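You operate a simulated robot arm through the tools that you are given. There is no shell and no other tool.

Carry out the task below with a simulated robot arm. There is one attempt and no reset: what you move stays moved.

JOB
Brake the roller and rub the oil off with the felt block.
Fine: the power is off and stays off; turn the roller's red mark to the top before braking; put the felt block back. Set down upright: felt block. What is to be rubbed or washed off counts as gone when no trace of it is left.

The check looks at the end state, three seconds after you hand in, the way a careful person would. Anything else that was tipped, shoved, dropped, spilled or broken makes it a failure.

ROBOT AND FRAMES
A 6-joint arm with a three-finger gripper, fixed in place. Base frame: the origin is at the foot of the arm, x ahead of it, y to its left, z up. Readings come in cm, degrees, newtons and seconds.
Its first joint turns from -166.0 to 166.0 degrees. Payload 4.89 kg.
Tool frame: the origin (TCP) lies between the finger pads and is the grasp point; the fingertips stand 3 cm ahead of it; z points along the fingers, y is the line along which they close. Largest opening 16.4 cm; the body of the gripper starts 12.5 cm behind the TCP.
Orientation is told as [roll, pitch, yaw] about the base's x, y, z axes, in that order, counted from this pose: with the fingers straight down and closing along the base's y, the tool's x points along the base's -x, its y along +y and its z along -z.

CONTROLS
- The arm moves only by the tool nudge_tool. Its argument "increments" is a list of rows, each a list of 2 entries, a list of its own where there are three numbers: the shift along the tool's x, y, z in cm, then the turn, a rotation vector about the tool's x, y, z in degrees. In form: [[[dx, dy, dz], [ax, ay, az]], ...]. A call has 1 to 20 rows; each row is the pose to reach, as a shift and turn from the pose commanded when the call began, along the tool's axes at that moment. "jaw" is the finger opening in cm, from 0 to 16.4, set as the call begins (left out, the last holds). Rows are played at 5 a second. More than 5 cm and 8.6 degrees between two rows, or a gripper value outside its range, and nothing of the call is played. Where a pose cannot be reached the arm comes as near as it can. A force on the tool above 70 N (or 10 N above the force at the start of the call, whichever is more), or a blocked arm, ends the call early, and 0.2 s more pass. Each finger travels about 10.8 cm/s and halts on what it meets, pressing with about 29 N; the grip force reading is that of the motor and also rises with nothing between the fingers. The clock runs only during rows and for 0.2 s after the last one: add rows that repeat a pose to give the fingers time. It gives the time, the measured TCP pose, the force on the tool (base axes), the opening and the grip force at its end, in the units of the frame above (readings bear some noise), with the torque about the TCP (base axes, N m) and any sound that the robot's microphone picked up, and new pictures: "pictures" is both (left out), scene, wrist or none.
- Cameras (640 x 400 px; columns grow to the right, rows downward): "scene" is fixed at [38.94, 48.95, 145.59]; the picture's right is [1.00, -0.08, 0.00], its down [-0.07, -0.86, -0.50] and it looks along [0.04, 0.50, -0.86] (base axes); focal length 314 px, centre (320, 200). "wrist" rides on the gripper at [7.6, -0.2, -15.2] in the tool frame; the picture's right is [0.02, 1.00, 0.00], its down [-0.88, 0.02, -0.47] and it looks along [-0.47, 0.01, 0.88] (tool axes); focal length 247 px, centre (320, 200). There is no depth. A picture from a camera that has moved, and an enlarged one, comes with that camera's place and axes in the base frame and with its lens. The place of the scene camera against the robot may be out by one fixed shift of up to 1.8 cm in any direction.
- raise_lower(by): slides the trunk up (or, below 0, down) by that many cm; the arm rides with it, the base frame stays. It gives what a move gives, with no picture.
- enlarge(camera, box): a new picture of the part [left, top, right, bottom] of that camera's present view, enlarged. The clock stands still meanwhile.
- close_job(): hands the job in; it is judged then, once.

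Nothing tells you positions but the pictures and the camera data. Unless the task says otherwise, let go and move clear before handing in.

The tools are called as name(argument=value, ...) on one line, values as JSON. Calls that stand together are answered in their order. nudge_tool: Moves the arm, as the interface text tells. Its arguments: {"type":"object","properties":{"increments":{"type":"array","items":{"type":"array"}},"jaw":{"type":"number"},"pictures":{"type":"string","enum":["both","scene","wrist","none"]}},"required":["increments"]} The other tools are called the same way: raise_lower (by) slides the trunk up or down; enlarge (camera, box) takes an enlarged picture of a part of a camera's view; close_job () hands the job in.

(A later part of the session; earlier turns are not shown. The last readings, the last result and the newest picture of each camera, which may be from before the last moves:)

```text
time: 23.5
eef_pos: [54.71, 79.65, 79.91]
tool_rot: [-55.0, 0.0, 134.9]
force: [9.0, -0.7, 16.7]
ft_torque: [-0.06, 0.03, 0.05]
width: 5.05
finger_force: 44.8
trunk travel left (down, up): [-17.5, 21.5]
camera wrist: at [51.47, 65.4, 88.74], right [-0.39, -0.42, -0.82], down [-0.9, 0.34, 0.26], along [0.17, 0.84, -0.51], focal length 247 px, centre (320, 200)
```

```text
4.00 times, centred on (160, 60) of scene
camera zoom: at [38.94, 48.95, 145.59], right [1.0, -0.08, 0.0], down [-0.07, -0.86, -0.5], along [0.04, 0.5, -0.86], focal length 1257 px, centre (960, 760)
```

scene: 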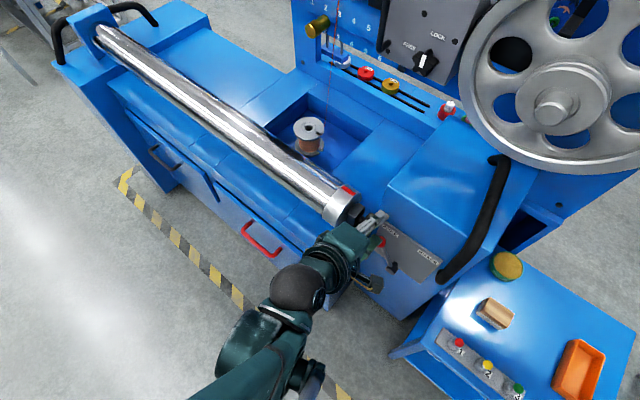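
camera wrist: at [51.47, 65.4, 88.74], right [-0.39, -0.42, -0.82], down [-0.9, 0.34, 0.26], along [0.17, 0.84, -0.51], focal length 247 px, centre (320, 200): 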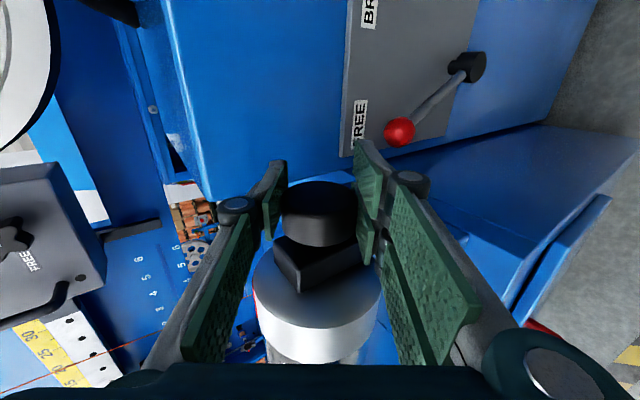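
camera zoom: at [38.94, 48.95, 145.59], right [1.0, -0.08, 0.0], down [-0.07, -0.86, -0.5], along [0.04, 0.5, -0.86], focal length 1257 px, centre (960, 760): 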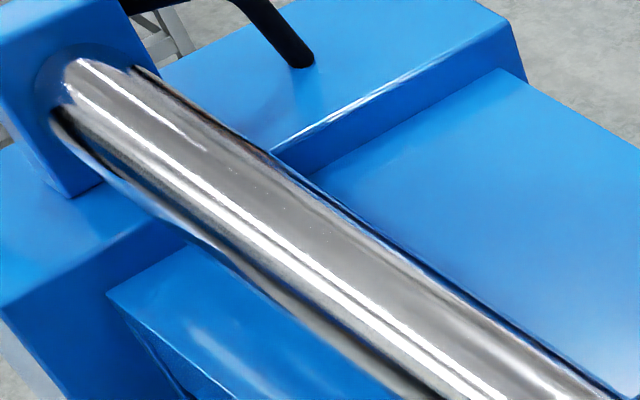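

The red mark sits about 23° behind the top, by calibrated projection, and a dark oil patch has appeared on the roller's back at about s = −49 along its axis. I'll turn about 22° more.

nudge_tool(increments=[[[0, 0, 0], [2.5, 0, 0]], [[0, 0, 0], [5, 0, 0]], [[0, 0, 0], [7.5, 0, 0]], [[0, 0, 0], [10, 0, 0]], [[0, 0, 0], [12.5, 0, 0]], [[0, 0, 0], [15, 0, 0]], [[0, 0, 0], [17.5, 0, 0]], [[0, 0, 0], [20, 0, 0]], [[0, 0, 0], [22, 0, 0]], [[0, 0, 0], [22, 0, 0]]])

enlarge(camera="scene", box=[300, 160, 380, 240])

enlarge(camera="scene", box=[200, 90, 360, 190])

```text
time: 24.2
eef_pos: [54.91, 79.64, 79.7]
tool_rot: [-60.7, 0.1, 134.7]
force: [-1.4, -3.5, -15.1]
ft_torque: [-0.18, -0.22, 0.84]
width: 4.97
finger_force: 44.9
out of reach, approached as far as the arm can: row 3
trunk travel left (down, up): [-17.5, 21.5]
stopped in row 3: the force on the tool passed its limit at 91 N (the readings are from after the stop); the commanded pose is now the measured one
camera wrist: at [50.95, 65.06, 87.37], right [-0.33, -0.36, -0.87], down [-0.92, 0.33, 0.21], along [0.21, 0.87, -0.44], focal length 247 px, centre (320, 200)
```

scene: 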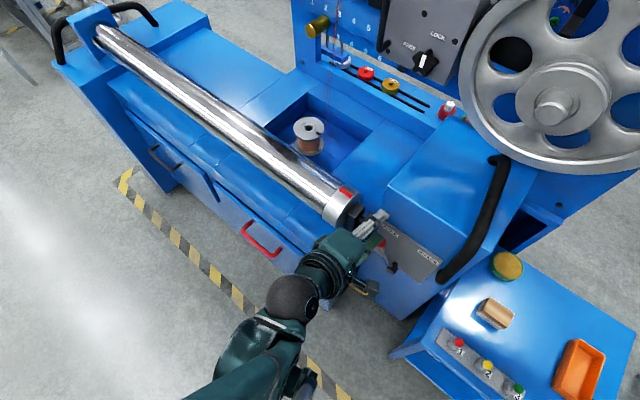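
wrist: 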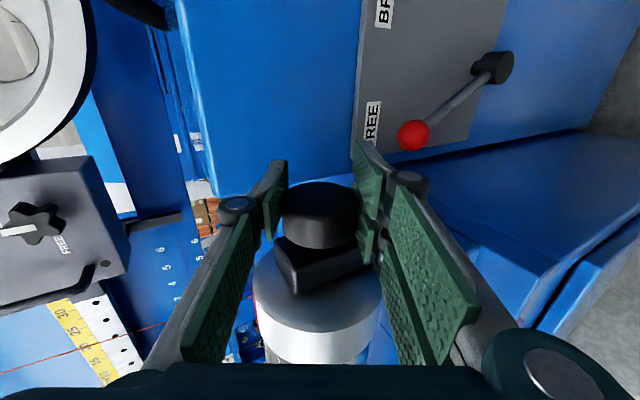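

```text
5.00 times, centred on (340, 200) of scene
camera zoom: at [38.94, 48.95, 145.59], right [1.0, -0.08, 0.0], down [-0.07, -0.86, -0.5], along [0.04, 0.5, -0.86], focal length 1571 px, centre (220, 200)
```

zoom: 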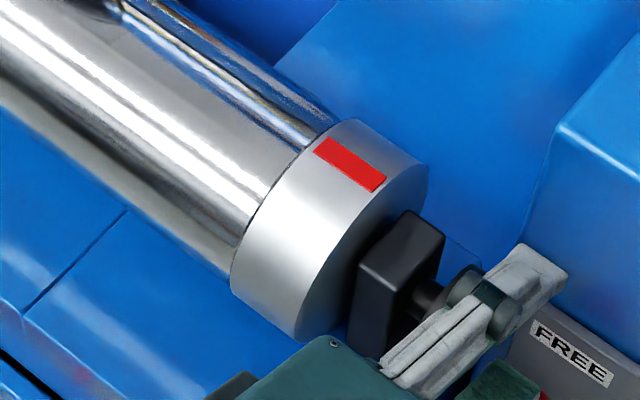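

```text
4.00 times, centred on (280, 140) of scene
camera zoom: at [38.94, 48.95, 145.59], right [1.0, -0.08, 0.0], down [-0.07, -0.86, -0.5], along [0.04, 0.5, -0.86], focal length 1257 px, centre (480, 440)
```

zoom: 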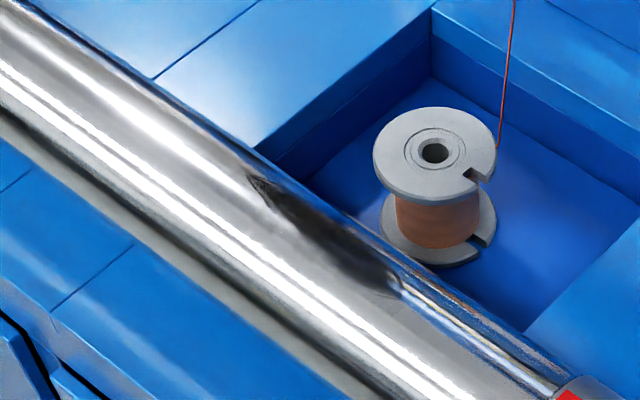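

The arm ran out of tilt at about 61°, with the mark now about 10–17° from the top. I'll release, swing the open gripper back upright around the knob, and measure the mark from above.

nudge_tool(increments=[[[0, 0, 0], [0, 0, 0]], [[0, 0, 0], [0, 0, 0]], [[0, 0, 0], [0, 0, 0]], [[0, 0, 0], [0, 0, 0]]], jaw=8, pictures="scene")

enlarge(camera="scene", box=[300, 160, 380, 240])

```text
time: 25.2
eef_pos: [54.83, 79.89, 80.04]
tool_rot: [-60.9, 0.0, 134.7]
force: [0.4, -0.1, 0.2]
ft_torque: [0.02, 0.0, 0.02]
width: 8.01
finger_force: 0.2
trunk travel left (down, up): [-17.5, 21.5]
```

scene: 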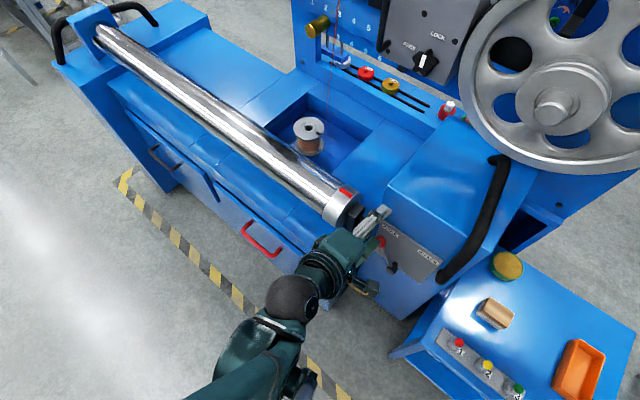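

```text
5.00 times, centred on (340, 200) of scene
camera zoom: at [38.94, 48.95, 145.59], right [1.0, -0.08, 0.0], down [-0.07, -0.86, -0.5], along [0.04, 0.5, -0.86], focal length 1571 px, centre (220, 200)
```

zoom: 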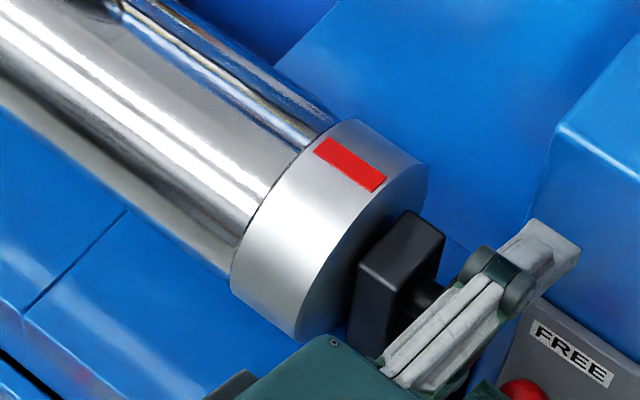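

nudge_tool(increments=[[[0, 0, 0], [-7, 0, 0]], [[0, 0, 0], [-14, 0, 0]], [[0, 0, 0], [-21, 0, 0]], [[0, 0, 0], [-28, 0, 0]], [[0, 0, 0], [-35, 0, 0]], [[0, 0, 0], [-42, 0, 0]], [[0, 0, 0], [-49, 0, 0]], [[0, 0, 0], [-56, 0, 0]], [[0, 0, 0], [-60.9, 0, 0]], [[0, 0, 0], [-60.9, 0, 0]]])

enlarge(camera="wrist", box=[220, 200, 420, 360])

```text
time: 27.4
eef_pos: [54.89, 79.9, 79.97]
tool_rot: [0.1, 0.1, 134.6]
force: [0.2, 0.2, -0.1]
ft_torque: [0.0, 0.0, 0.0]
width: 7.99
finger_force: 0.1
trunk travel left (down, up): [-17.5, 21.5]
camera wrist: at [60.53, 74.53, 95.13], right [-0.7, -0.72, 0.0], down [-0.63, 0.61, 0.47], along [-0.34, 0.33, -0.88], focal length 247 px, centre (320, 200)
```

scene: 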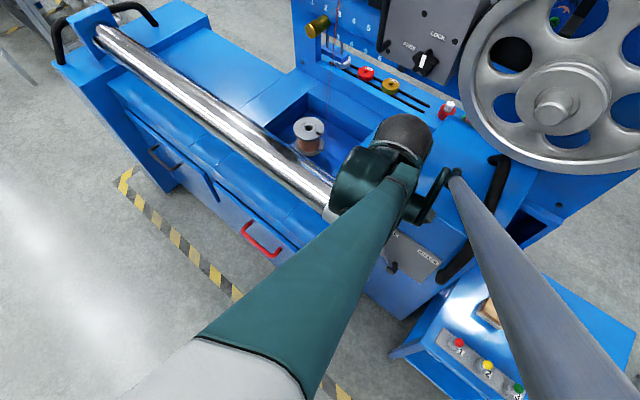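
wrist: 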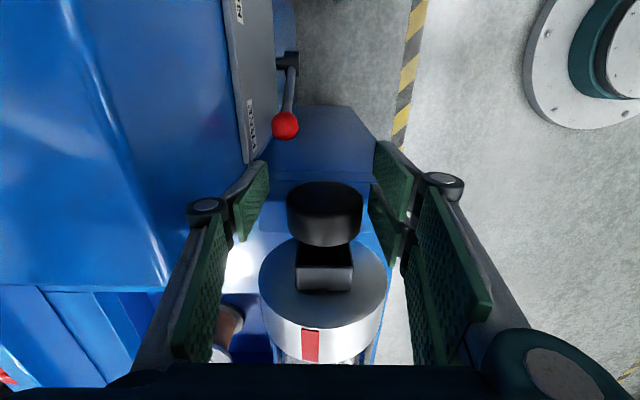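

```text
2.50 times, centred on (320, 280) of wrist
camera zoom: at [60.53, 74.53, 95.13], right [-0.7, -0.72, 0.0], down [-0.63, 0.61, 0.47], along [-0.34, 0.33, -0.88], focal length 617 px, centre (320, 0)
```

zoom: 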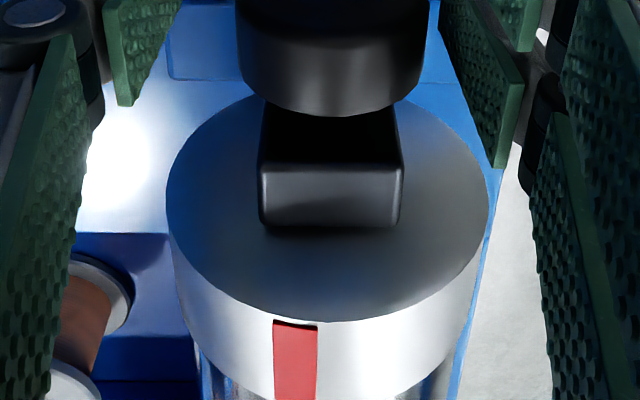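

From above, the mark is 10.4° behind the top, and both views agree. I'll centre on the knob, grip and turn that last bit.

nudge_tool(increments=[[[0.1, 0.3, 0.2], [0, 0, 0]], [[0.1, 0.3, 0.2], [0, 0, 0]]], jaw=6, pictures="none")

nudge_tool(increments=[[[0, 0, 0], [0, 0, 0]], [[0, 0, 0], [0, 0, 0]], [[0, 0, 0], [0, 0, 0]]], jaw=4.9, pictures="none")

```text
time: 28.0
eef_pos: [54.82, 79.7, 79.69]
tool_rot: [0.0, 0.1, 134.7]
force: [0.5, -0.2, 0.2]
ft_torque: [0.01, -0.01, -0.01]
width: 6.0
finger_force: 0.0
trunk travel left (down, up): [-17.5, 21.5]
```

```text
time: 28.8
eef_pos: [54.87, 79.55, 79.78]
tool_rot: [0.1, 0.1, 134.7]
force: [-13.4, -14.5, -7.6]
ft_torque: [-0.09, -0.05, 0.87]
width: 5.15
finger_force: 45.7
trunk travel left (down, up): [-17.5, 21.5]
```

nudge_tool(increments=[[[0, 0, 0], [2, 0, 0]], [[0, 0, 0], [4, 0, 0]], [[0, 0, 0], [6, 0, 0]], [[0, 0, 0], [8, 0, 0]], [[0, 0, 0], [10.4, 0, 0]], [[0, 0, 0], [10.4, 0, 0]]], jaw=4, pictures="none")

nudge_tool(increments=[[[0, 0, 0], [0, 0, 0]], [[0, 0, 0], [0, 0, 0]], [[0, 0, 0], [0, 0, 0]]], jaw=8)

enlarge(camera="wrist", box=[220, 200, 420, 360])

```text
time: 30.2
eef_pos: [54.88, 79.56, 79.75]
tool_rot: [-10.4, 0.1, 134.7]
force: [-6.6, -7.9, -17.0]
ft_torque: [-0.08, -0.11, 0.53]
width: 5.15
finger_force: 44.4
trunk travel left (down, up): [-17.5, 21.5]
```

```text
time: 31.0
eef_pos: [54.76, 79.55, 79.89]
tool_rot: [-10.4, 0.0, 134.7]
force: [0.2, -0.4, -0.3]
ft_torque: [0.0, -0.05, -0.02]
width: 8.01
finger_force: 0.1
trunk travel left (down, up): [-17.5, 21.5]
camera wrist: at [58.37, 72.3, 94.77], right [-0.68, -0.71, -0.18], down [-0.69, 0.55, 0.46], along [-0.23, 0.44, -0.87], focal length 247 px, centre (320, 200)
```

scene: 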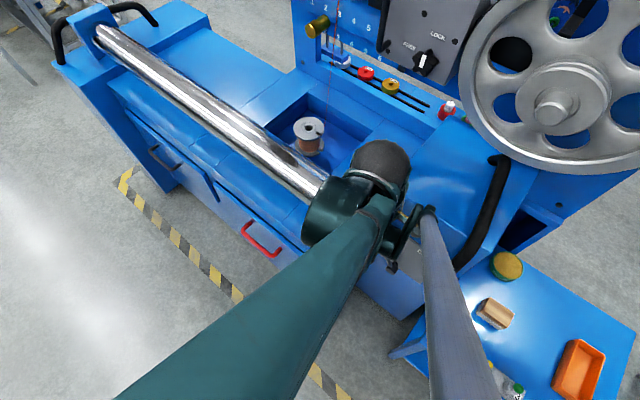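
wrist: 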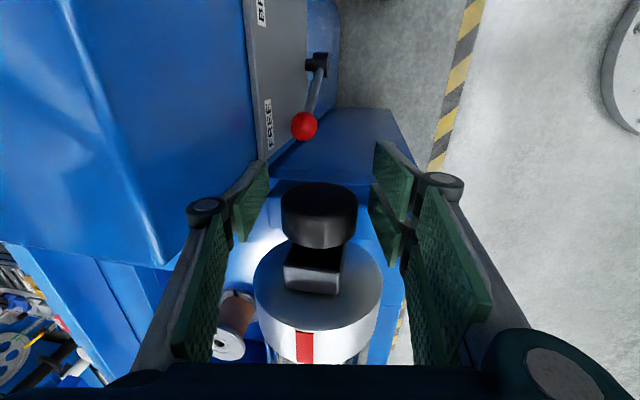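

```text
2.50 times, centred on (320, 280) of wrist
camera zoom: at [58.37, 72.3, 94.77], right [-0.68, -0.71, -0.18], down [-0.69, 0.55, 0.46], along [-0.23, 0.44, -0.87], focal length 617 px, centre (320, 0)
```

zoom: 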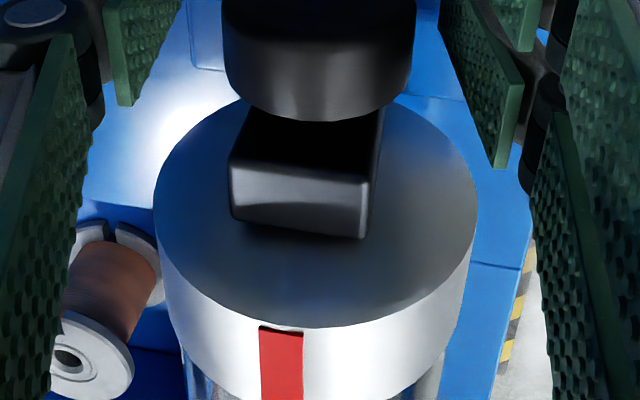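

The mark keeps the same place in the tool's view after a 10.4° turn, so it is now at the top. I'll back straight off the knob and confirm from above.

nudge_tool(increments=[[[0, 0, -4], [0, 0, 0]], [[0, 0, -8], [0, 0, 0]], [[0, 0, -12], [3, 0, 0]], [[0, 0, -16], [7, 0, 0]], [[0, 0, -20], [10.4, 0, 0]], [[0, 0, -20], [10.4, 0, 0]]], pictures="wrist")

enlarge(camera="wrist", box=[250, 80, 390, 240])

```text
time: 32.4
eef_pos: [52.33, 76.95, 99.43]
tool_rot: [-20.9, 0.1, 134.7]
force: [0.2, -0.9, 0.3]
ft_torque: [0.1, 0.01, 0.03]
width: 7.99
finger_force: 0.0
trunk travel left (down, up): [-17.5, 21.5]
camera wrist: at [53.97, 67.79, 113.67], right [-0.65, -0.67, -0.36], down [-0.75, 0.5, 0.43], along [-0.12, 0.55, -0.83], focal length 247 px, centre (320, 200)
```

wrist: 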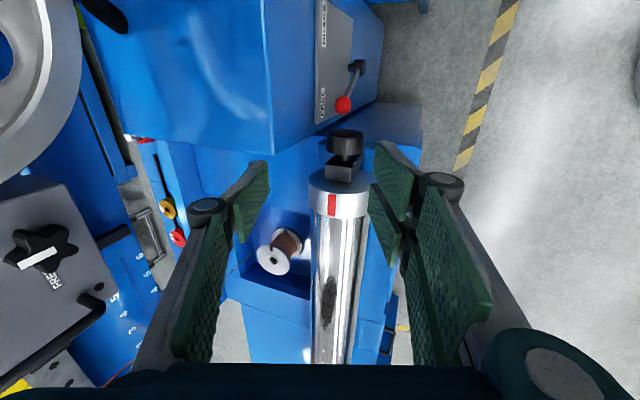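

```text
2.50 times, centred on (320, 160) of wrist
camera zoom: at [53.97, 67.79, 113.67], right [-0.65, -0.67, -0.36], down [-0.75, 0.5, 0.43], along [-0.12, 0.55, -0.83], focal length 617 px, centre (320, 300)
```

zoom: 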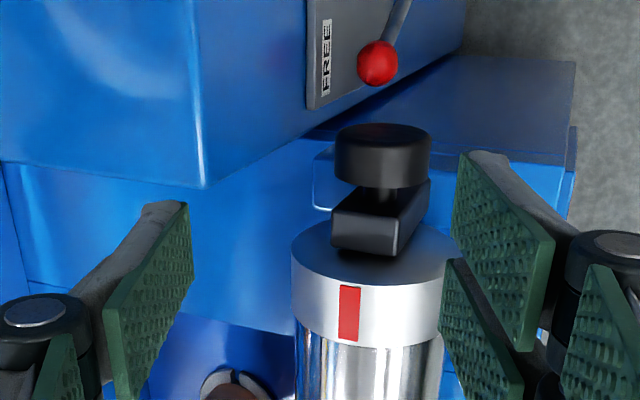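

The mark now lies at the top (within about 1°). The oil patch is visible on top of the roller further along, so I'll zoom in to measure it.

enlarge(camera="wrist", box=[280, 240, 400, 360])

enlarge(camera="scene", box=[220, 90, 360, 200])

```text
3.33 times, centred on (340, 300) of wrist
camera zoom: at [53.97, 67.79, 113.67], right [-0.65, -0.67, -0.36], down [-0.75, 0.5, 0.43], along [-0.12, 0.55, -0.83], focal length 823 px, centre (253, -133)
```

zoom: 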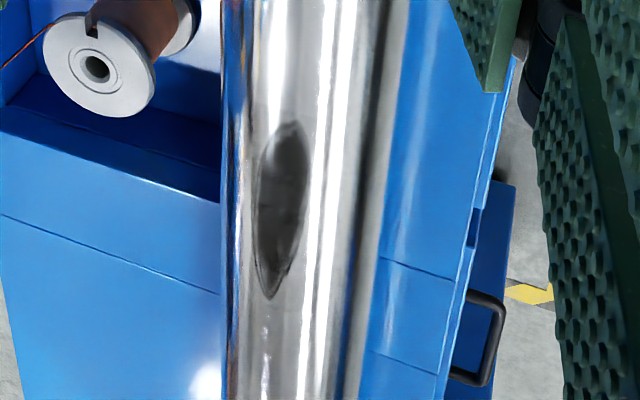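

```text
3.64 times, centred on (290, 145) of scene
camera zoom: at [38.94, 48.95, 145.59], right [1.0, -0.08, 0.0], down [-0.07, -0.86, -0.5], along [0.04, 0.5, -0.86], focal length 1142 px, centre (429, 400)
```

zoom: 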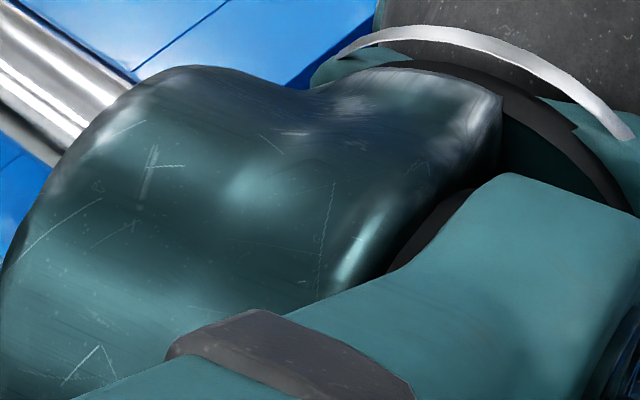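

The oil patch is an ellipse on the roller's top, s ≈ −55 to −41 and about ±20° around, and the mark is right. Now for the brake lever: I'll straighten the tool, close the fingers and turn to face the panel from the front.

nudge_tool(increments=[[[0, 0, 0], [-7, 0, 0]], [[0, 0, 0], [-14, 0, 0]], [[0, 0, 0], [-20.9, 0, 0]]], jaw=0, pictures="none")

nudge_tool(increments=[[[0, 1.5, -1], [0, 0, 8]], [[0, 3, -1], [0, 0, 16]], [[0, 4.5, -1], [0, 0, 24]], [[0, 6, -1], [0, 0, 32]], [[0, 7.5, -1], [0, 0, 40]], [[0, 9, -1], [0, 0, 48]], [[0, 9, -1], [0, 0, 56]], [[0, 9, -1], [0, 0, 64]], [[0, 9, -1], [0, 0, 70]]], pictures="none")

```text
time: 33.2
eef_pos: [52.25, 76.95, 99.55]
tool_rot: [0.3, 0.2, 134.6]
force: [1.1, -0.1, 0.0]
ft_torque: [0.13, -0.09, 0.01]
width: 0.02
finger_force: 29.3
trunk travel left (down, up): [-17.5, 21.5]
```

```text
time: 35.2
eef_pos: [45.88, 70.61, 100.38]
tool_rot: [-0.1, 0.2, 64.6]
force: [-0.3, -0.2, -0.1]
ft_torque: [0.0, -0.04, 0.0]
width: 0.02
finger_force: 29.9
trunk travel left (down, up): [-17.5, 21.5]
```

nudge_tool(increments=[[[0, 0, 0], [0, -8, 0]], [[0, 0, 0], [0, -16, 0]], [[0, 0, 0], [0, -24, 0]], [[0, 0, 0], [0, -32, 0]], [[0, 0, 0], [0, -40, 0]], [[0, 0, 0], [0, -48, 0]], [[0, 0, 0], [0, -54, 0]]], pictures="none")

raise_lower(by=-17)

nudge_tool(increments=[[[0, 0, 0], [0, 0, 0]]])

```text
time: 36.8
eef_pos: [45.81, 70.66, 100.52]
tool_rot: [-0.2, -54.0, 64.8]
force: [0.5, -0.7, 0.2]
ft_torque: [0.01, -0.01, -0.04]
width: 0.01
finger_force: 29.5
trunk travel left (down, up): [-17.5, 21.5]
```

```text
time: 38.8
eef_pos: [45.71, 70.67, 83.54]
tool_rot: [0.0, -53.8, 64.8]
force: [-1.2, 0.8, -0.3]
ft_torque: [0.0, -0.02, -0.02]
width: 0.0
finger_force: 29.4
trunk travel left (down, up): [-0.5, 38.5]
```

```text
time: 39.2
eef_pos: [45.8, 70.65, 83.43]
tool_rot: [-0.1, -53.9, 64.8]
force: [-0.4, -0.1, -0.1]
ft_torque: [-0.03, 0.0, 0.0]
width: 0.0
finger_force: 28.8
trunk travel left (down, up): [-0.5, 38.5]
camera wrist: at [38.78, 55.38, 86.21], right [-0.91, 0.42, -0.02], down [0.04, 0.13, 0.99], along [0.41, 0.9, -0.14], focal length 247 px, centre (320, 200)
```

scene: 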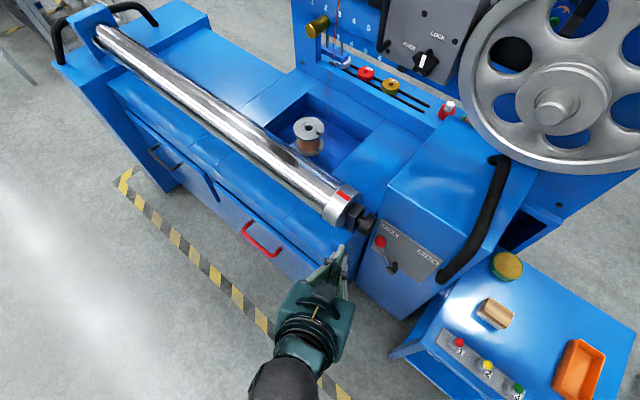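
wrist: 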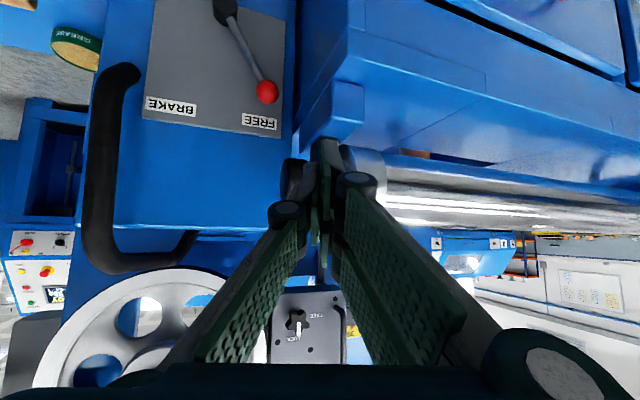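

I have a clear view of the lever from the front: hub at about (s −9.7, d 98.5, z 57) and ball at (−15.6, 99.6, 66). I'll move the closed fist to a standoff in front of it, aiming left of the stem and under the ball.

nudge_tool(increments=[[[2.5, -1.9, 2.0], [0, 0, 0]], [[4.9, -3.8, 4.0], [0, 0, 0]], [[7.4, -5.7, 6.0], [0, 0, 0]], [[9.8, -7.6, 8.0], [0, 0, 0]], [[9.8, -7.6, 8.0], [0, 0, 0]]])

```text
time: 40.4
eef_pos: [53.09, 67.91, 70.85]
tool_rot: [-0.2, -53.9, 64.8]
force: [-0.2, -0.6, 0.1]
ft_torque: [-0.08, 0.01, -0.04]
width: 0.0
finger_force: 28.6
trunk travel left (down, up): [-0.5, 38.5]
camera wrist: at [46.1, 52.61, 73.56], right [-0.91, 0.42, -0.02], down [0.04, 0.13, 0.99], along [0.41, 0.9, -0.14], focal length 247 px, centre (320, 200)
```

scene: 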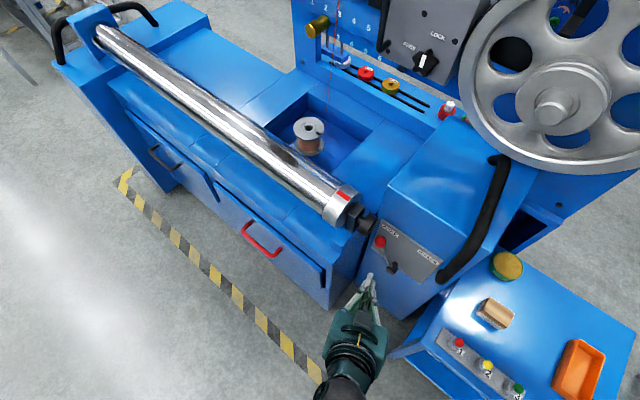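
wrist: 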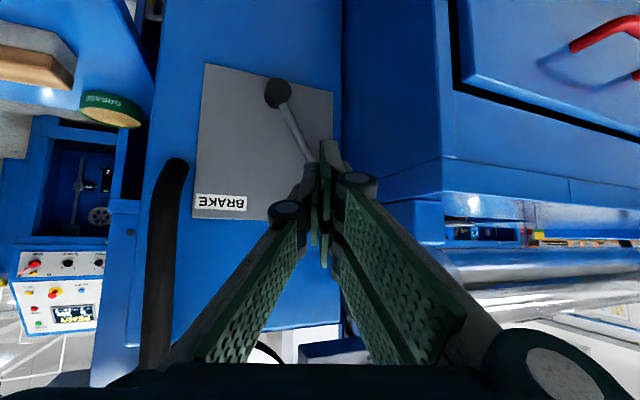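

nudge_tool(increments=[[[0, 0.1, 3], [0, 0, 0]], [[0, 0.1, 6], [0, 0, 0]], [[0, 0.1, 9], [0, 0, 0]], [[0, 0.1, 10.5], [0, 0, 0]], [[0, 0.1, 10.5], [0, 0, 0]]])

enlarge(camera="scene", box=[320, 200, 460, 310])

```text
time: 41.6
eef_pos: [56.67, 75.79, 64.68]
tool_rot: [-0.1, -53.8, 64.7]
force: [-0.4, -0.8, 0.0]
ft_torque: [-0.04, 0.02, 0.0]
width: 0.0
finger_force: 28.7
trunk travel left (down, up): [-0.5, 38.5]
camera wrist: at [49.67, 60.45, 67.37], right [-0.91, 0.42, -0.02], down [0.04, 0.13, 0.99], along [0.41, 0.9, -0.14], focal length 247 px, centre (320, 200)
```

scene: 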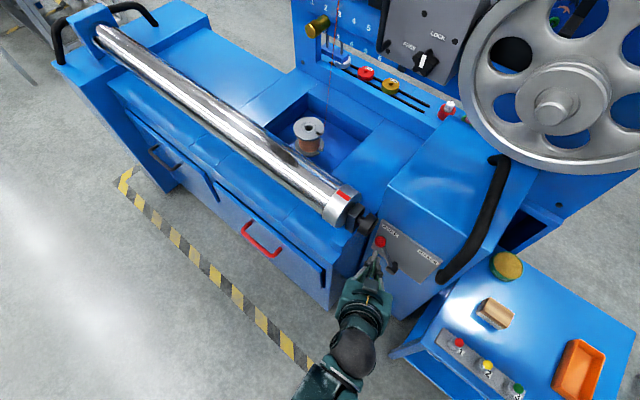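
wrist: 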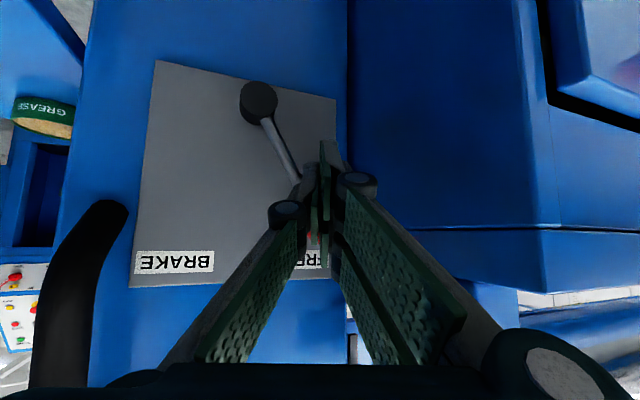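

```text
3.64 times, centred on (390, 255) of scene
camera zoom: at [38.94, 48.95, 145.59], right [1.0, -0.08, 0.0], down [-0.07, -0.86, -0.5], along [0.04, 0.5, -0.86], focal length 1142 px, centre (66, 0)
```

zoom: 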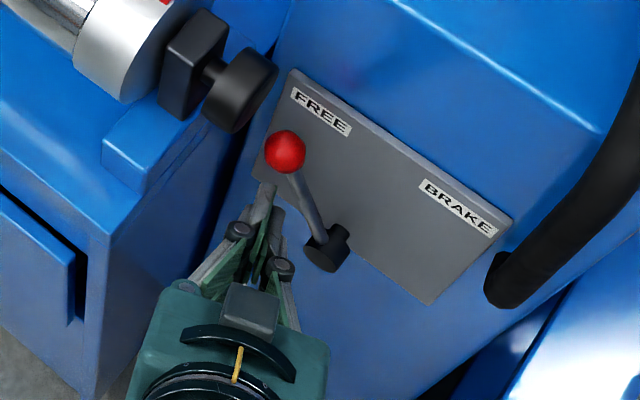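

The fist lines up left of the stem with about 1 cm to spare. I'll advance the last stretch.

nudge_tool(increments=[[[0, 0, 2], [0, 0, 0]], [[0, 0, 4], [0, 0, 0]], [[0, 0, 4.5], [0, 0, 0]], [[0, 0, 4.5], [0, 0, 0]]])

enlarge(camera="scene", box=[320, 200, 460, 310])

enlarge(camera="wrist", box=[220, 80, 400, 220])

```text
time: 42.6
eef_pos: [57.99, 79.13, 61.95]
tool_rot: [-0.2, -53.8, 64.8]
force: [-0.1, 0.4, -0.1]
ft_torque: [-0.01, 0.0, 0.02]
width: 0.0
finger_force: 29.4
trunk travel left (down, up): [-0.5, 38.5]
camera wrist: at [51.1, 63.71, 64.68], right [-0.91, 0.42, -0.02], down [0.04, 0.13, 0.99], along [0.41, 0.9, -0.14], focal length 247 px, centre (320, 200)
```

scene: 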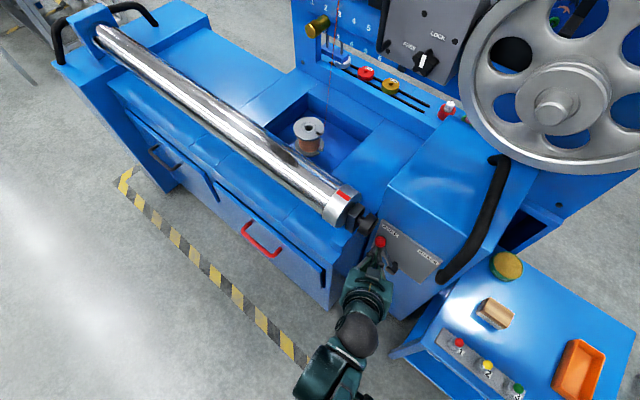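
wrist: 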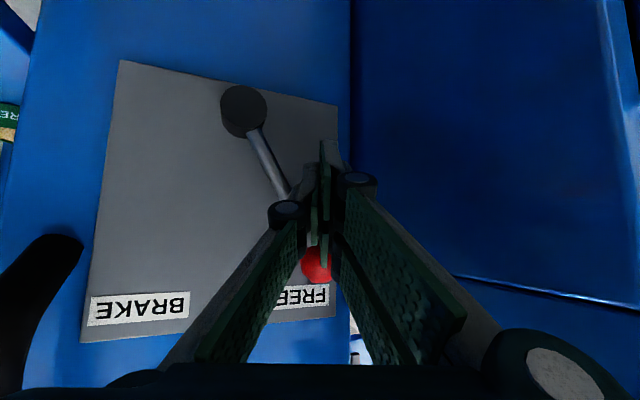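

```text
3.64 times, centred on (390, 255) of scene
camera zoom: at [38.94, 48.95, 145.59], right [1.0, -0.08, 0.0], down [-0.07, -0.86, -0.5], along [0.04, 0.5, -0.86], focal length 1142 px, centre (66, 0)
```

zoom: 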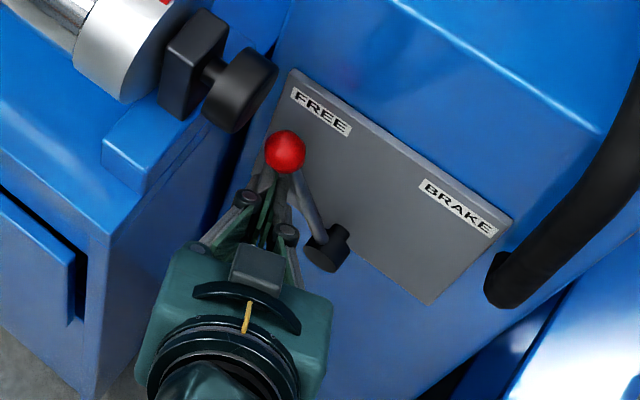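

```text
2.86 times, centred on (310, 150) of wrist
camera zoom: at [51.1, 63.71, 64.68], right [-0.91, 0.42, -0.02], down [0.04, 0.13, 0.99], along [0.41, 0.9, -0.14], focal length 706 px, centre (349, 343)
```

zoom: 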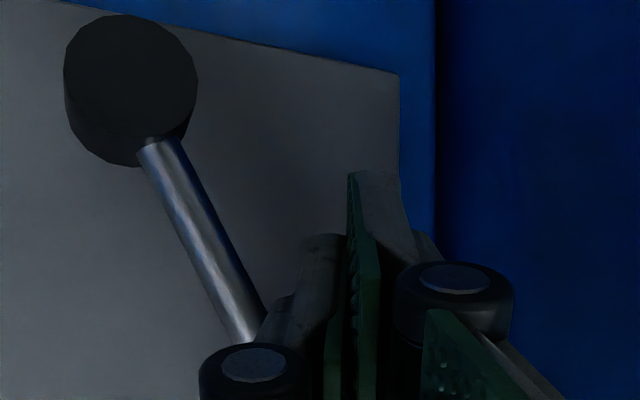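

The fingers are beside the stem with nothing else near. I'll push the lever over toward BRAKE.

nudge_tool(increments=[[[0.2, -0.94, -0.27], [0, 0, 0]], [[0.4, -1.88, -0.55], [0, 0, 0]], [[0.6, -2.82, -0.82], [0, 0, 0]], [[0.8, -3.76, -1.1], [0, 0, 0]], [[0.9, -4.23, -1.23], [0, 0, 0]]])

enlarge(camera="scene", box=[320, 200, 460, 310])

```text
time: 43.8
eef_pos: [61.31, 75.83, 62.01]
tool_rot: [-0.1, -53.9, 64.8]
force: [-0.3, 1.0, 0.4]
ft_torque: [-0.01, 0.06, 0.06]
width: 0.0
finger_force: 28.7
trunk travel left (down, up): [-0.5, 38.5]
camera wrist: at [54.26, 60.48, 64.75], right [-0.91, 0.42, -0.02], down [0.04, 0.13, 0.99], along [0.41, 0.9, -0.14], focal length 247 px, centre (320, 200)
```

scene: 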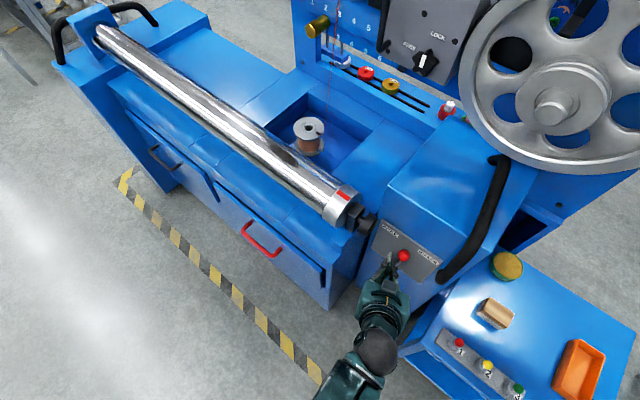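
wrist: 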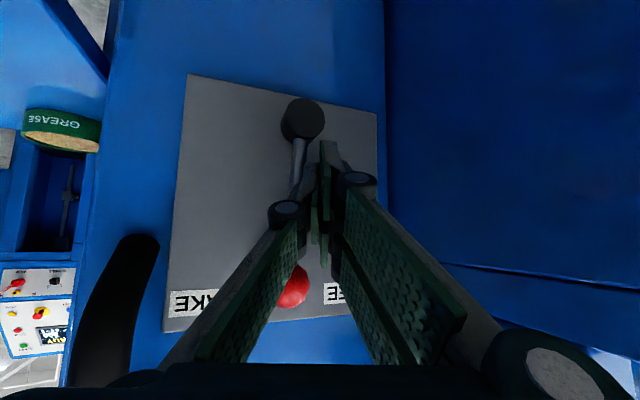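

```text
3.64 times, centred on (390, 255) of scene
camera zoom: at [38.94, 48.95, 145.59], right [1.0, -0.08, 0.0], down [-0.07, -0.86, -0.5], along [0.04, 0.5, -0.86], focal length 1142 px, centre (66, 0)
```

zoom: 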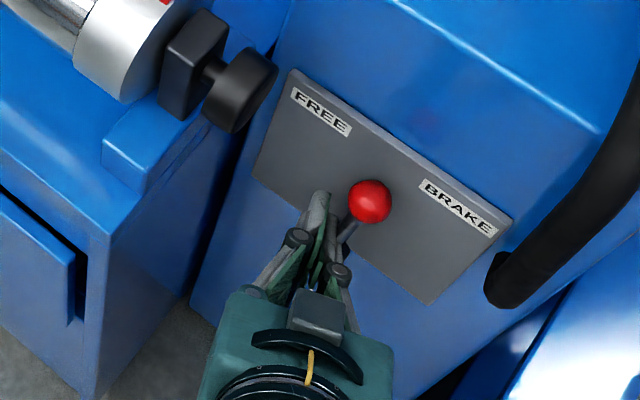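

The lever has swung past the middle with almost no force. I'll keep pushing.

nudge_tool(increments=[[[0.15, -0.7, -0.2], [0, 0, 0]], [[0.3, -1.4, -0.4], [0, 0, 0]], [[0.42, -2.0, -0.58], [0, 0, 0]], [[0.55, -2.6, -0.76], [0, 0, 0]], [[0.55, -2.6, -0.76], [0, 0, 0]]])

enlarge(camera="scene", box=[320, 200, 460, 310])

```text
time: 45.0
eef_pos: [62.96, 73.95, 61.94]
tool_rot: [0.0, -53.7, 64.9]
force: [-27.5, 9.6, 4.9]
ft_torque: [0.23, 0.35, 0.5]
width: 0.0
finger_force: 28.8
trunk travel left (down, up): [-0.5, 38.5]
camera wrist: at [56.0, 58.63, 64.79], right [-0.91, 0.41, -0.02], down [0.04, 0.13, 0.99], along [0.41, 0.9, -0.14], focal length 247 px, centre (320, 200)
```

scene: 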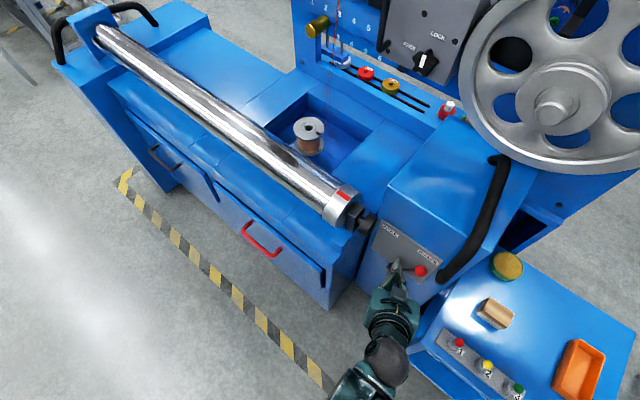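
wrist: 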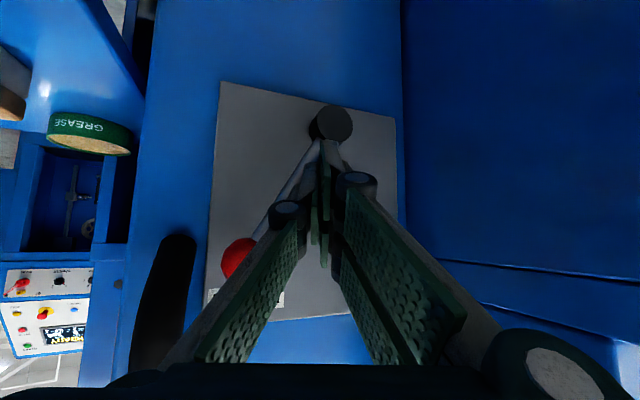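

```text
3.64 times, centred on (390, 255) of scene
camera zoom: at [38.94, 48.95, 145.59], right [1.0, -0.08, 0.0], down [-0.07, -0.86, -0.5], along [0.04, 0.5, -0.86], focal length 1142 px, centre (66, 0)
```

zoom: 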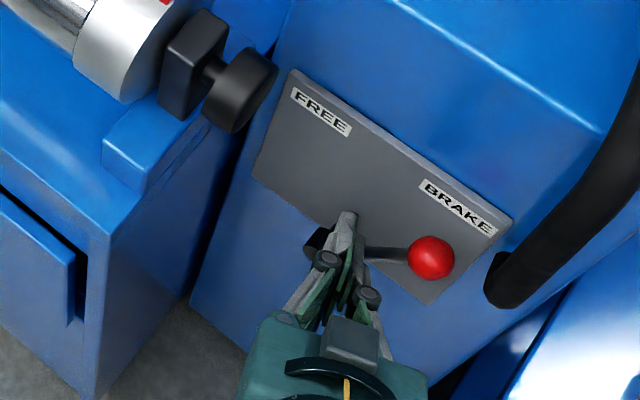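

The lever has reached its stop under BRAKE (about 29 N of resistance). I'll ease off and back out, then check that it stays.

nudge_tool(increments=[[[-0.2, 1.0, 0.2], [0, 0, 0]], [[-0.2, 1.0, -3], [0, 0, 0]], [[-0.2, 1.0, -7], [0, 0, 0]], [[-0.2, 1.0, -11], [0, 0, 0]], [[-0.2, 1.0, -15], [0, 0, 0]], [[-0.2, 1.0, -18], [0, 0, 0]], [[-0.2, 1.0, -18], [0, 0, 0]]])

enlarge(camera="scene", box=[300, 160, 460, 300])

enlarge(camera="wrist", box=[0, 0, 260, 200])

```text
time: 46.6
eef_pos: [55.99, 61.45, 72.84]
tool_rot: [-0.2, -53.7, 64.9]
force: [0.4, -0.1, -0.1]
ft_torque: [0.01, -0.03, -0.02]
width: 0.0
finger_force: 29.1
trunk travel left (down, up): [-0.5, 38.5]
camera wrist: at [48.98, 46.11, 75.59], right [-0.91, 0.42, -0.02], down [0.04, 0.13, 0.99], along [0.41, 0.9, -0.14], focal length 247 px, centre (320, 200)
```

scene: 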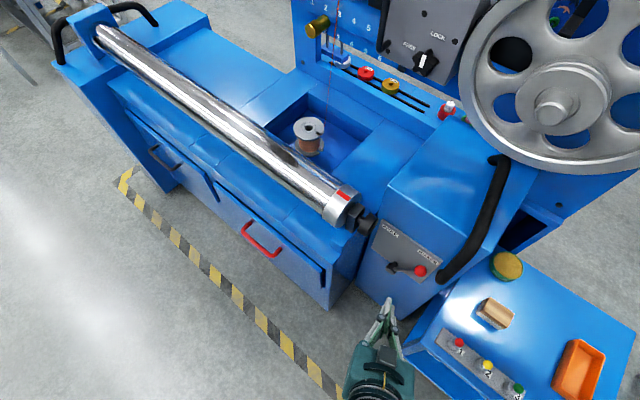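
wrist: 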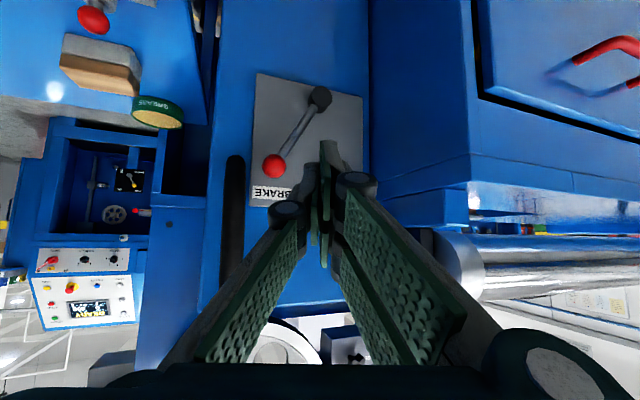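

```text
2.86 times, centred on (380, 230) of scene
camera zoom: at [38.94, 48.95, 145.59], right [1.0, -0.08, 0.0], down [-0.07, -0.86, -0.5], along [0.04, 0.5, -0.86], focal length 898 px, centre (149, 114)
```

zoom: 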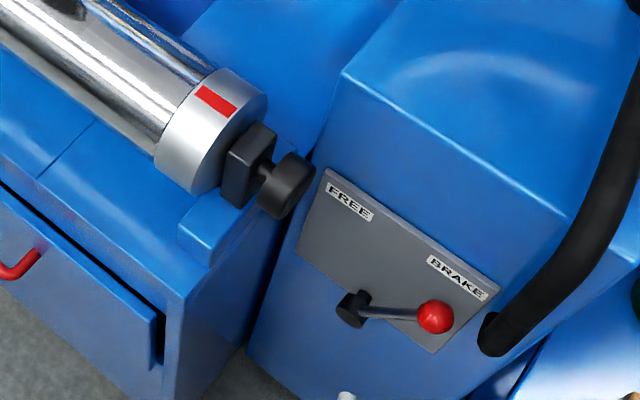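

```text
2.00 times, centred on (130, 100) of wrist
camera zoom: at [48.98, 46.11, 75.59], right [-0.91, 0.42, -0.02], down [0.04, 0.13, 0.99], along [0.41, 0.9, -0.14], focal length 494 px, centre (700, 400)
```

zoom: 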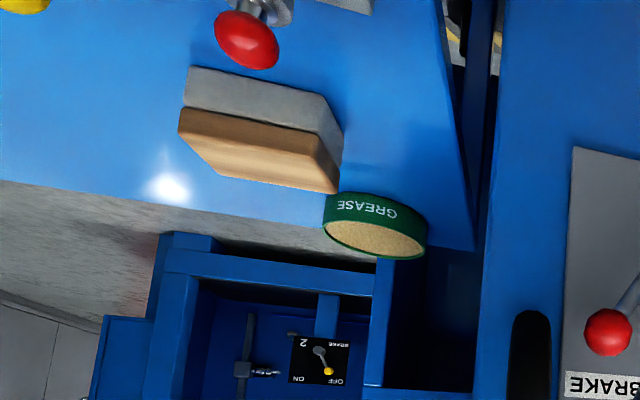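

The brake lever stays at BRAKE and the red mark is still on top. Next is the felt block (wood on top, grey felt underneath) on the side table. I'll straighten the tool and move over to look at it from above.

nudge_tool(increments=[[[-1.2, 0, -0.9], [0, 8, 0]], [[-2.4, 0, -1.8], [0, 16, 0]], [[-3.6, 0, -2.7], [0, 24, 0]], [[-4.8, 0, -3.6], [0, 32, 0]], [[-6.0, 0, -4.5], [0, 40, 0]], [[-7.2, 0, -5.4], [0, 48, 0]], [[-8.1, 0, -5.9], [0, 53.7, 0]]], pictures="none")

```text
time: 48.2
eef_pos: [56.01, 61.28, 82.8]
tool_rot: [-0.1, -0.1, 64.8]
force: [-0.6, -1.5, 0.6]
ft_torque: [0.15, -0.05, 0.02]
width: 0.0
finger_force: 29.8
trunk travel left (down, up): [-0.5, 38.5]
```

nudge_tool(increments=[[[0, -4.4, 0], [0, 0, 5.3]], [[0, -8.8, 0], [0, 0, 10.6]], [[0, -13.2, 0.3], [0, 0, 15.9]], [[0, -17.7, 0.6], [0, 0, 21.2]], [[0, -22.1, 0.8], [0, 0, 26.5]], [[0, -26.5, 1], [0, 0, 31.8]], [[0, -26.5, 1], [0, 0, 31.8]]], jaw=12)

enlarge(camera="wrist", box=[200, 120, 440, 320])

```text
time: 49.8
eef_pos: [80.11, 49.84, 81.8]
tool_rot: [0.0, -0.2, 32.8]
force: [-0.5, 0.2, 1.4]
ft_torque: [-0.05, -0.08, 0.01]
width: 12.0
finger_force: 0.0
trunk travel left (down, up): [-0.5, 38.5]
camera wrist: at [73.76, 45.42, 96.95], right [-0.56, 0.83, 0.0], down [0.73, 0.49, 0.48], along [0.39, 0.27, -0.88], focal length 247 px, centre (320, 200)
```

scene: 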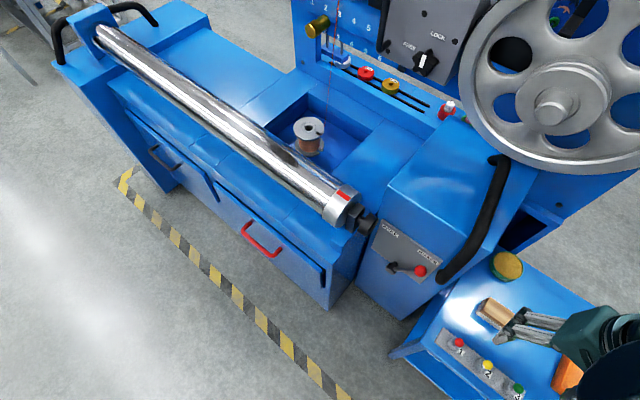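
wrist: 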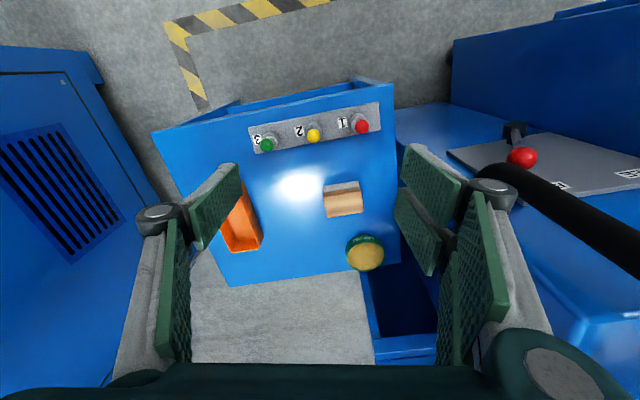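

```text
2.00 times, centred on (320, 220) of wrist
camera zoom: at [73.76, 45.42, 96.95], right [-0.56, 0.83, 0.0], down [0.73, 0.49, 0.48], along [0.39, 0.27, -0.88], focal length 494 px, centre (320, 160)
```

zoom: 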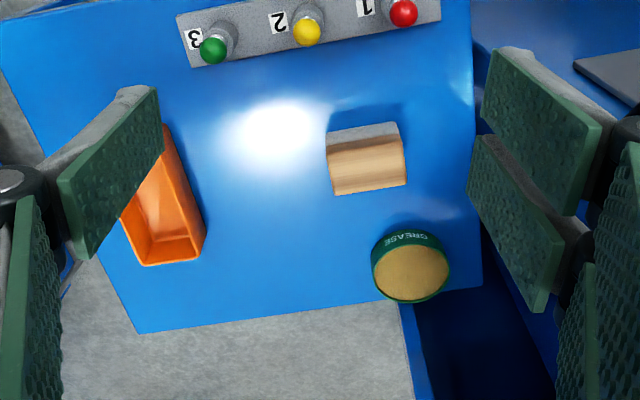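

The block's top centre triangulates to about (90.3, 62.2, 55.1). It is about 7.5 × 4.8 × 4.2 cm, with its long side nearly parallel to the roller. It lies beyond straight-down reach, so I'll approach with the tool tilted about 30° outward and the fingers on the block's ends.

nudge_tool(increments=[[[0, 0, 0], [0, 0, -5.4]], [[0, 0, 0], [0, 0, -10.8]], [[0, 0, 0], [0, 0, -16.2]]], jaw=12, pictures="none")

nudge_tool(increments=[[[-1.0, 0.1, 2], [0, -6, 0]], [[-2.0, 0.2, 4], [0, -12, 0]], [[-3.0, 0.3, 6], [0, -18, 0]], [[-4.0, 0.4, 8], [0, -24, 0]], [[-5.1, 0.6, 9.8], [0, -30, 0]], [[-5.1, 0.6, 9.8], [0, -30, 0]]])

enlarge(camera="wrist", box=[220, 60, 420, 200])

```text
time: 50.6
eef_pos: [80.07, 50.0, 81.82]
tool_rot: [-0.1, -0.2, 49.1]
force: [0.2, 0.1, 0.3]
ft_torque: [-0.01, 0.0, 0.02]
width: 12.02
finger_force: 0.0
trunk travel left (down, up): [-0.5, 38.5]
```

```text
time: 52.0
eef_pos: [82.84, 54.26, 72.04]
tool_rot: [-0.1, -30.2, 49.1]
force: [0.5, -0.4, 0.6]
ft_torque: [-0.02, -0.01, -0.01]
width: 11.97
finger_force: 0.0
trunk travel left (down, up): [-0.5, 38.5]
camera wrist: at [73.86, 43.41, 81.24], right [-0.77, 0.64, -0.01], down [0.33, 0.41, 0.85], along [0.55, 0.65, -0.52], focal length 247 px, centre (320, 200)
```

scene: 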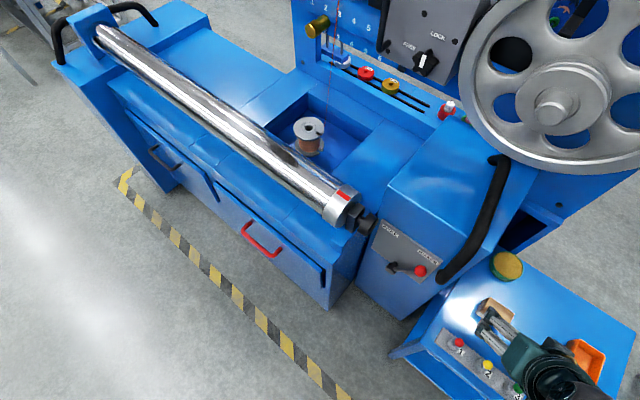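
wrist: 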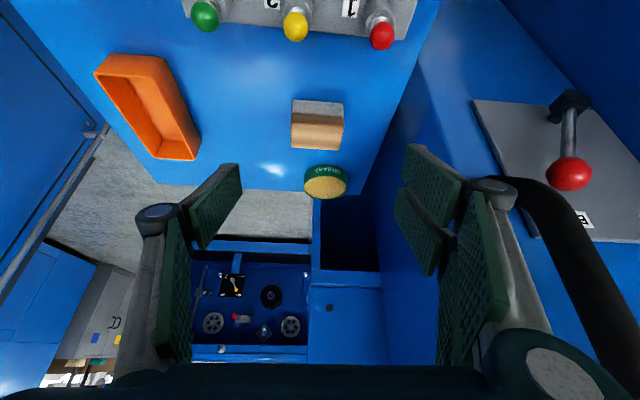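

```text
2.86 times, centred on (320, 130) of wrist
camera zoom: at [73.86, 43.41, 81.24], right [-0.77, 0.64, -0.01], down [0.33, 0.41, 0.85], along [0.55, 0.65, -0.52], focal length 706 px, centre (320, 400)
```

zoom: 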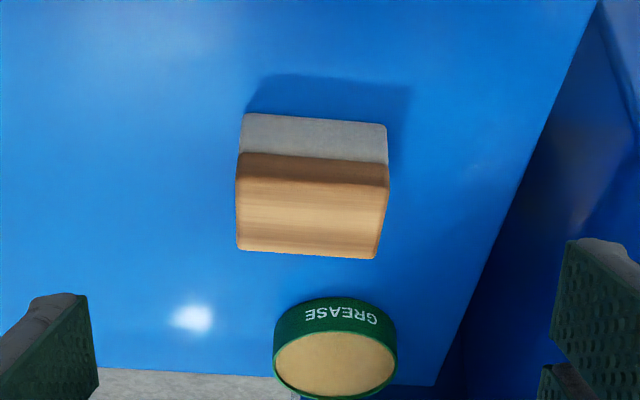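

From this closer view the block is about 7.4 × 4.7 × 5.2 cm, with its long side along 135°, its top at z ≈ 55.2 and the table at z ≈ 50. I'll align the fingers to it and move to a pre-grasp point along the tool's approach line.

nudge_tool(increments=[[[-0.1, 0, 4], [0.95, 0, 1.64]], [[-0.2, -0.1, 8], [1.91, 0, 3.28]], [[-0.2, -0.1, 8], [1.91, 0, 3.28]]])

enlarge(camera="wrist", box=[220, 80, 420, 220])

```text
time: 52.8
eef_pos: [85.58, 57.31, 65.1]
tool_rot: [-0.1, -30.2, 45.3]
force: [0.9, -1.7, -0.5]
ft_torque: [0.04, -0.03, 0.03]
width: 12.0
finger_force: 0.1
trunk travel left (down, up): [-0.5, 38.5]
camera wrist: at [75.78, 47.05, 74.35], right [-0.72, 0.69, -0.01], down [0.35, 0.39, 0.85], along [0.59, 0.61, -0.52], focal length 247 px, centre (320, 200)
```

scene: 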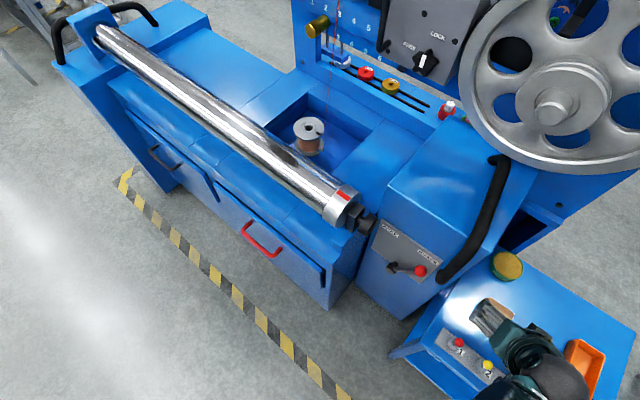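
wrist: 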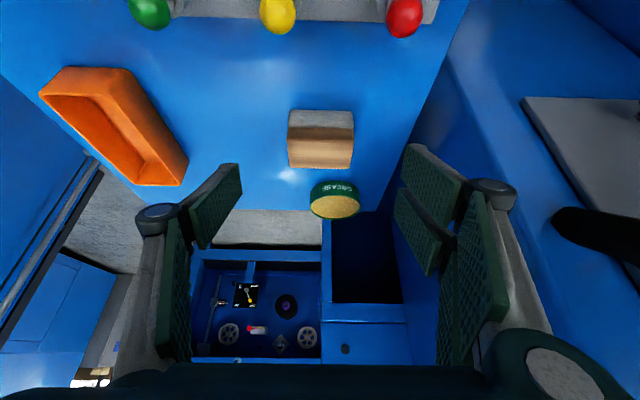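

```text
2.86 times, centred on (320, 150) of wrist
camera zoom: at [75.78, 47.05, 74.35], right [-0.72, 0.69, -0.01], down [0.35, 0.39, 0.85], along [0.59, 0.61, -0.52], focal length 706 px, centre (320, 343)
```

zoom: 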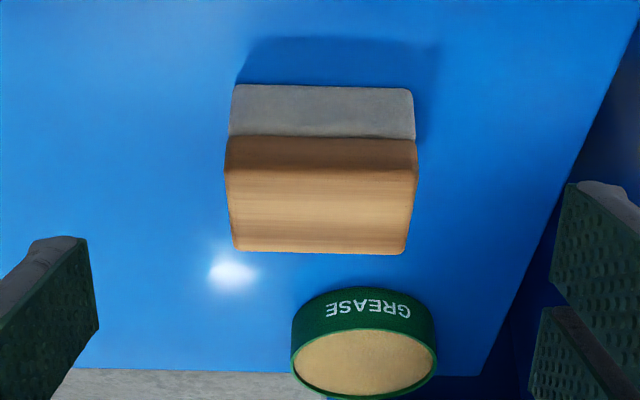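

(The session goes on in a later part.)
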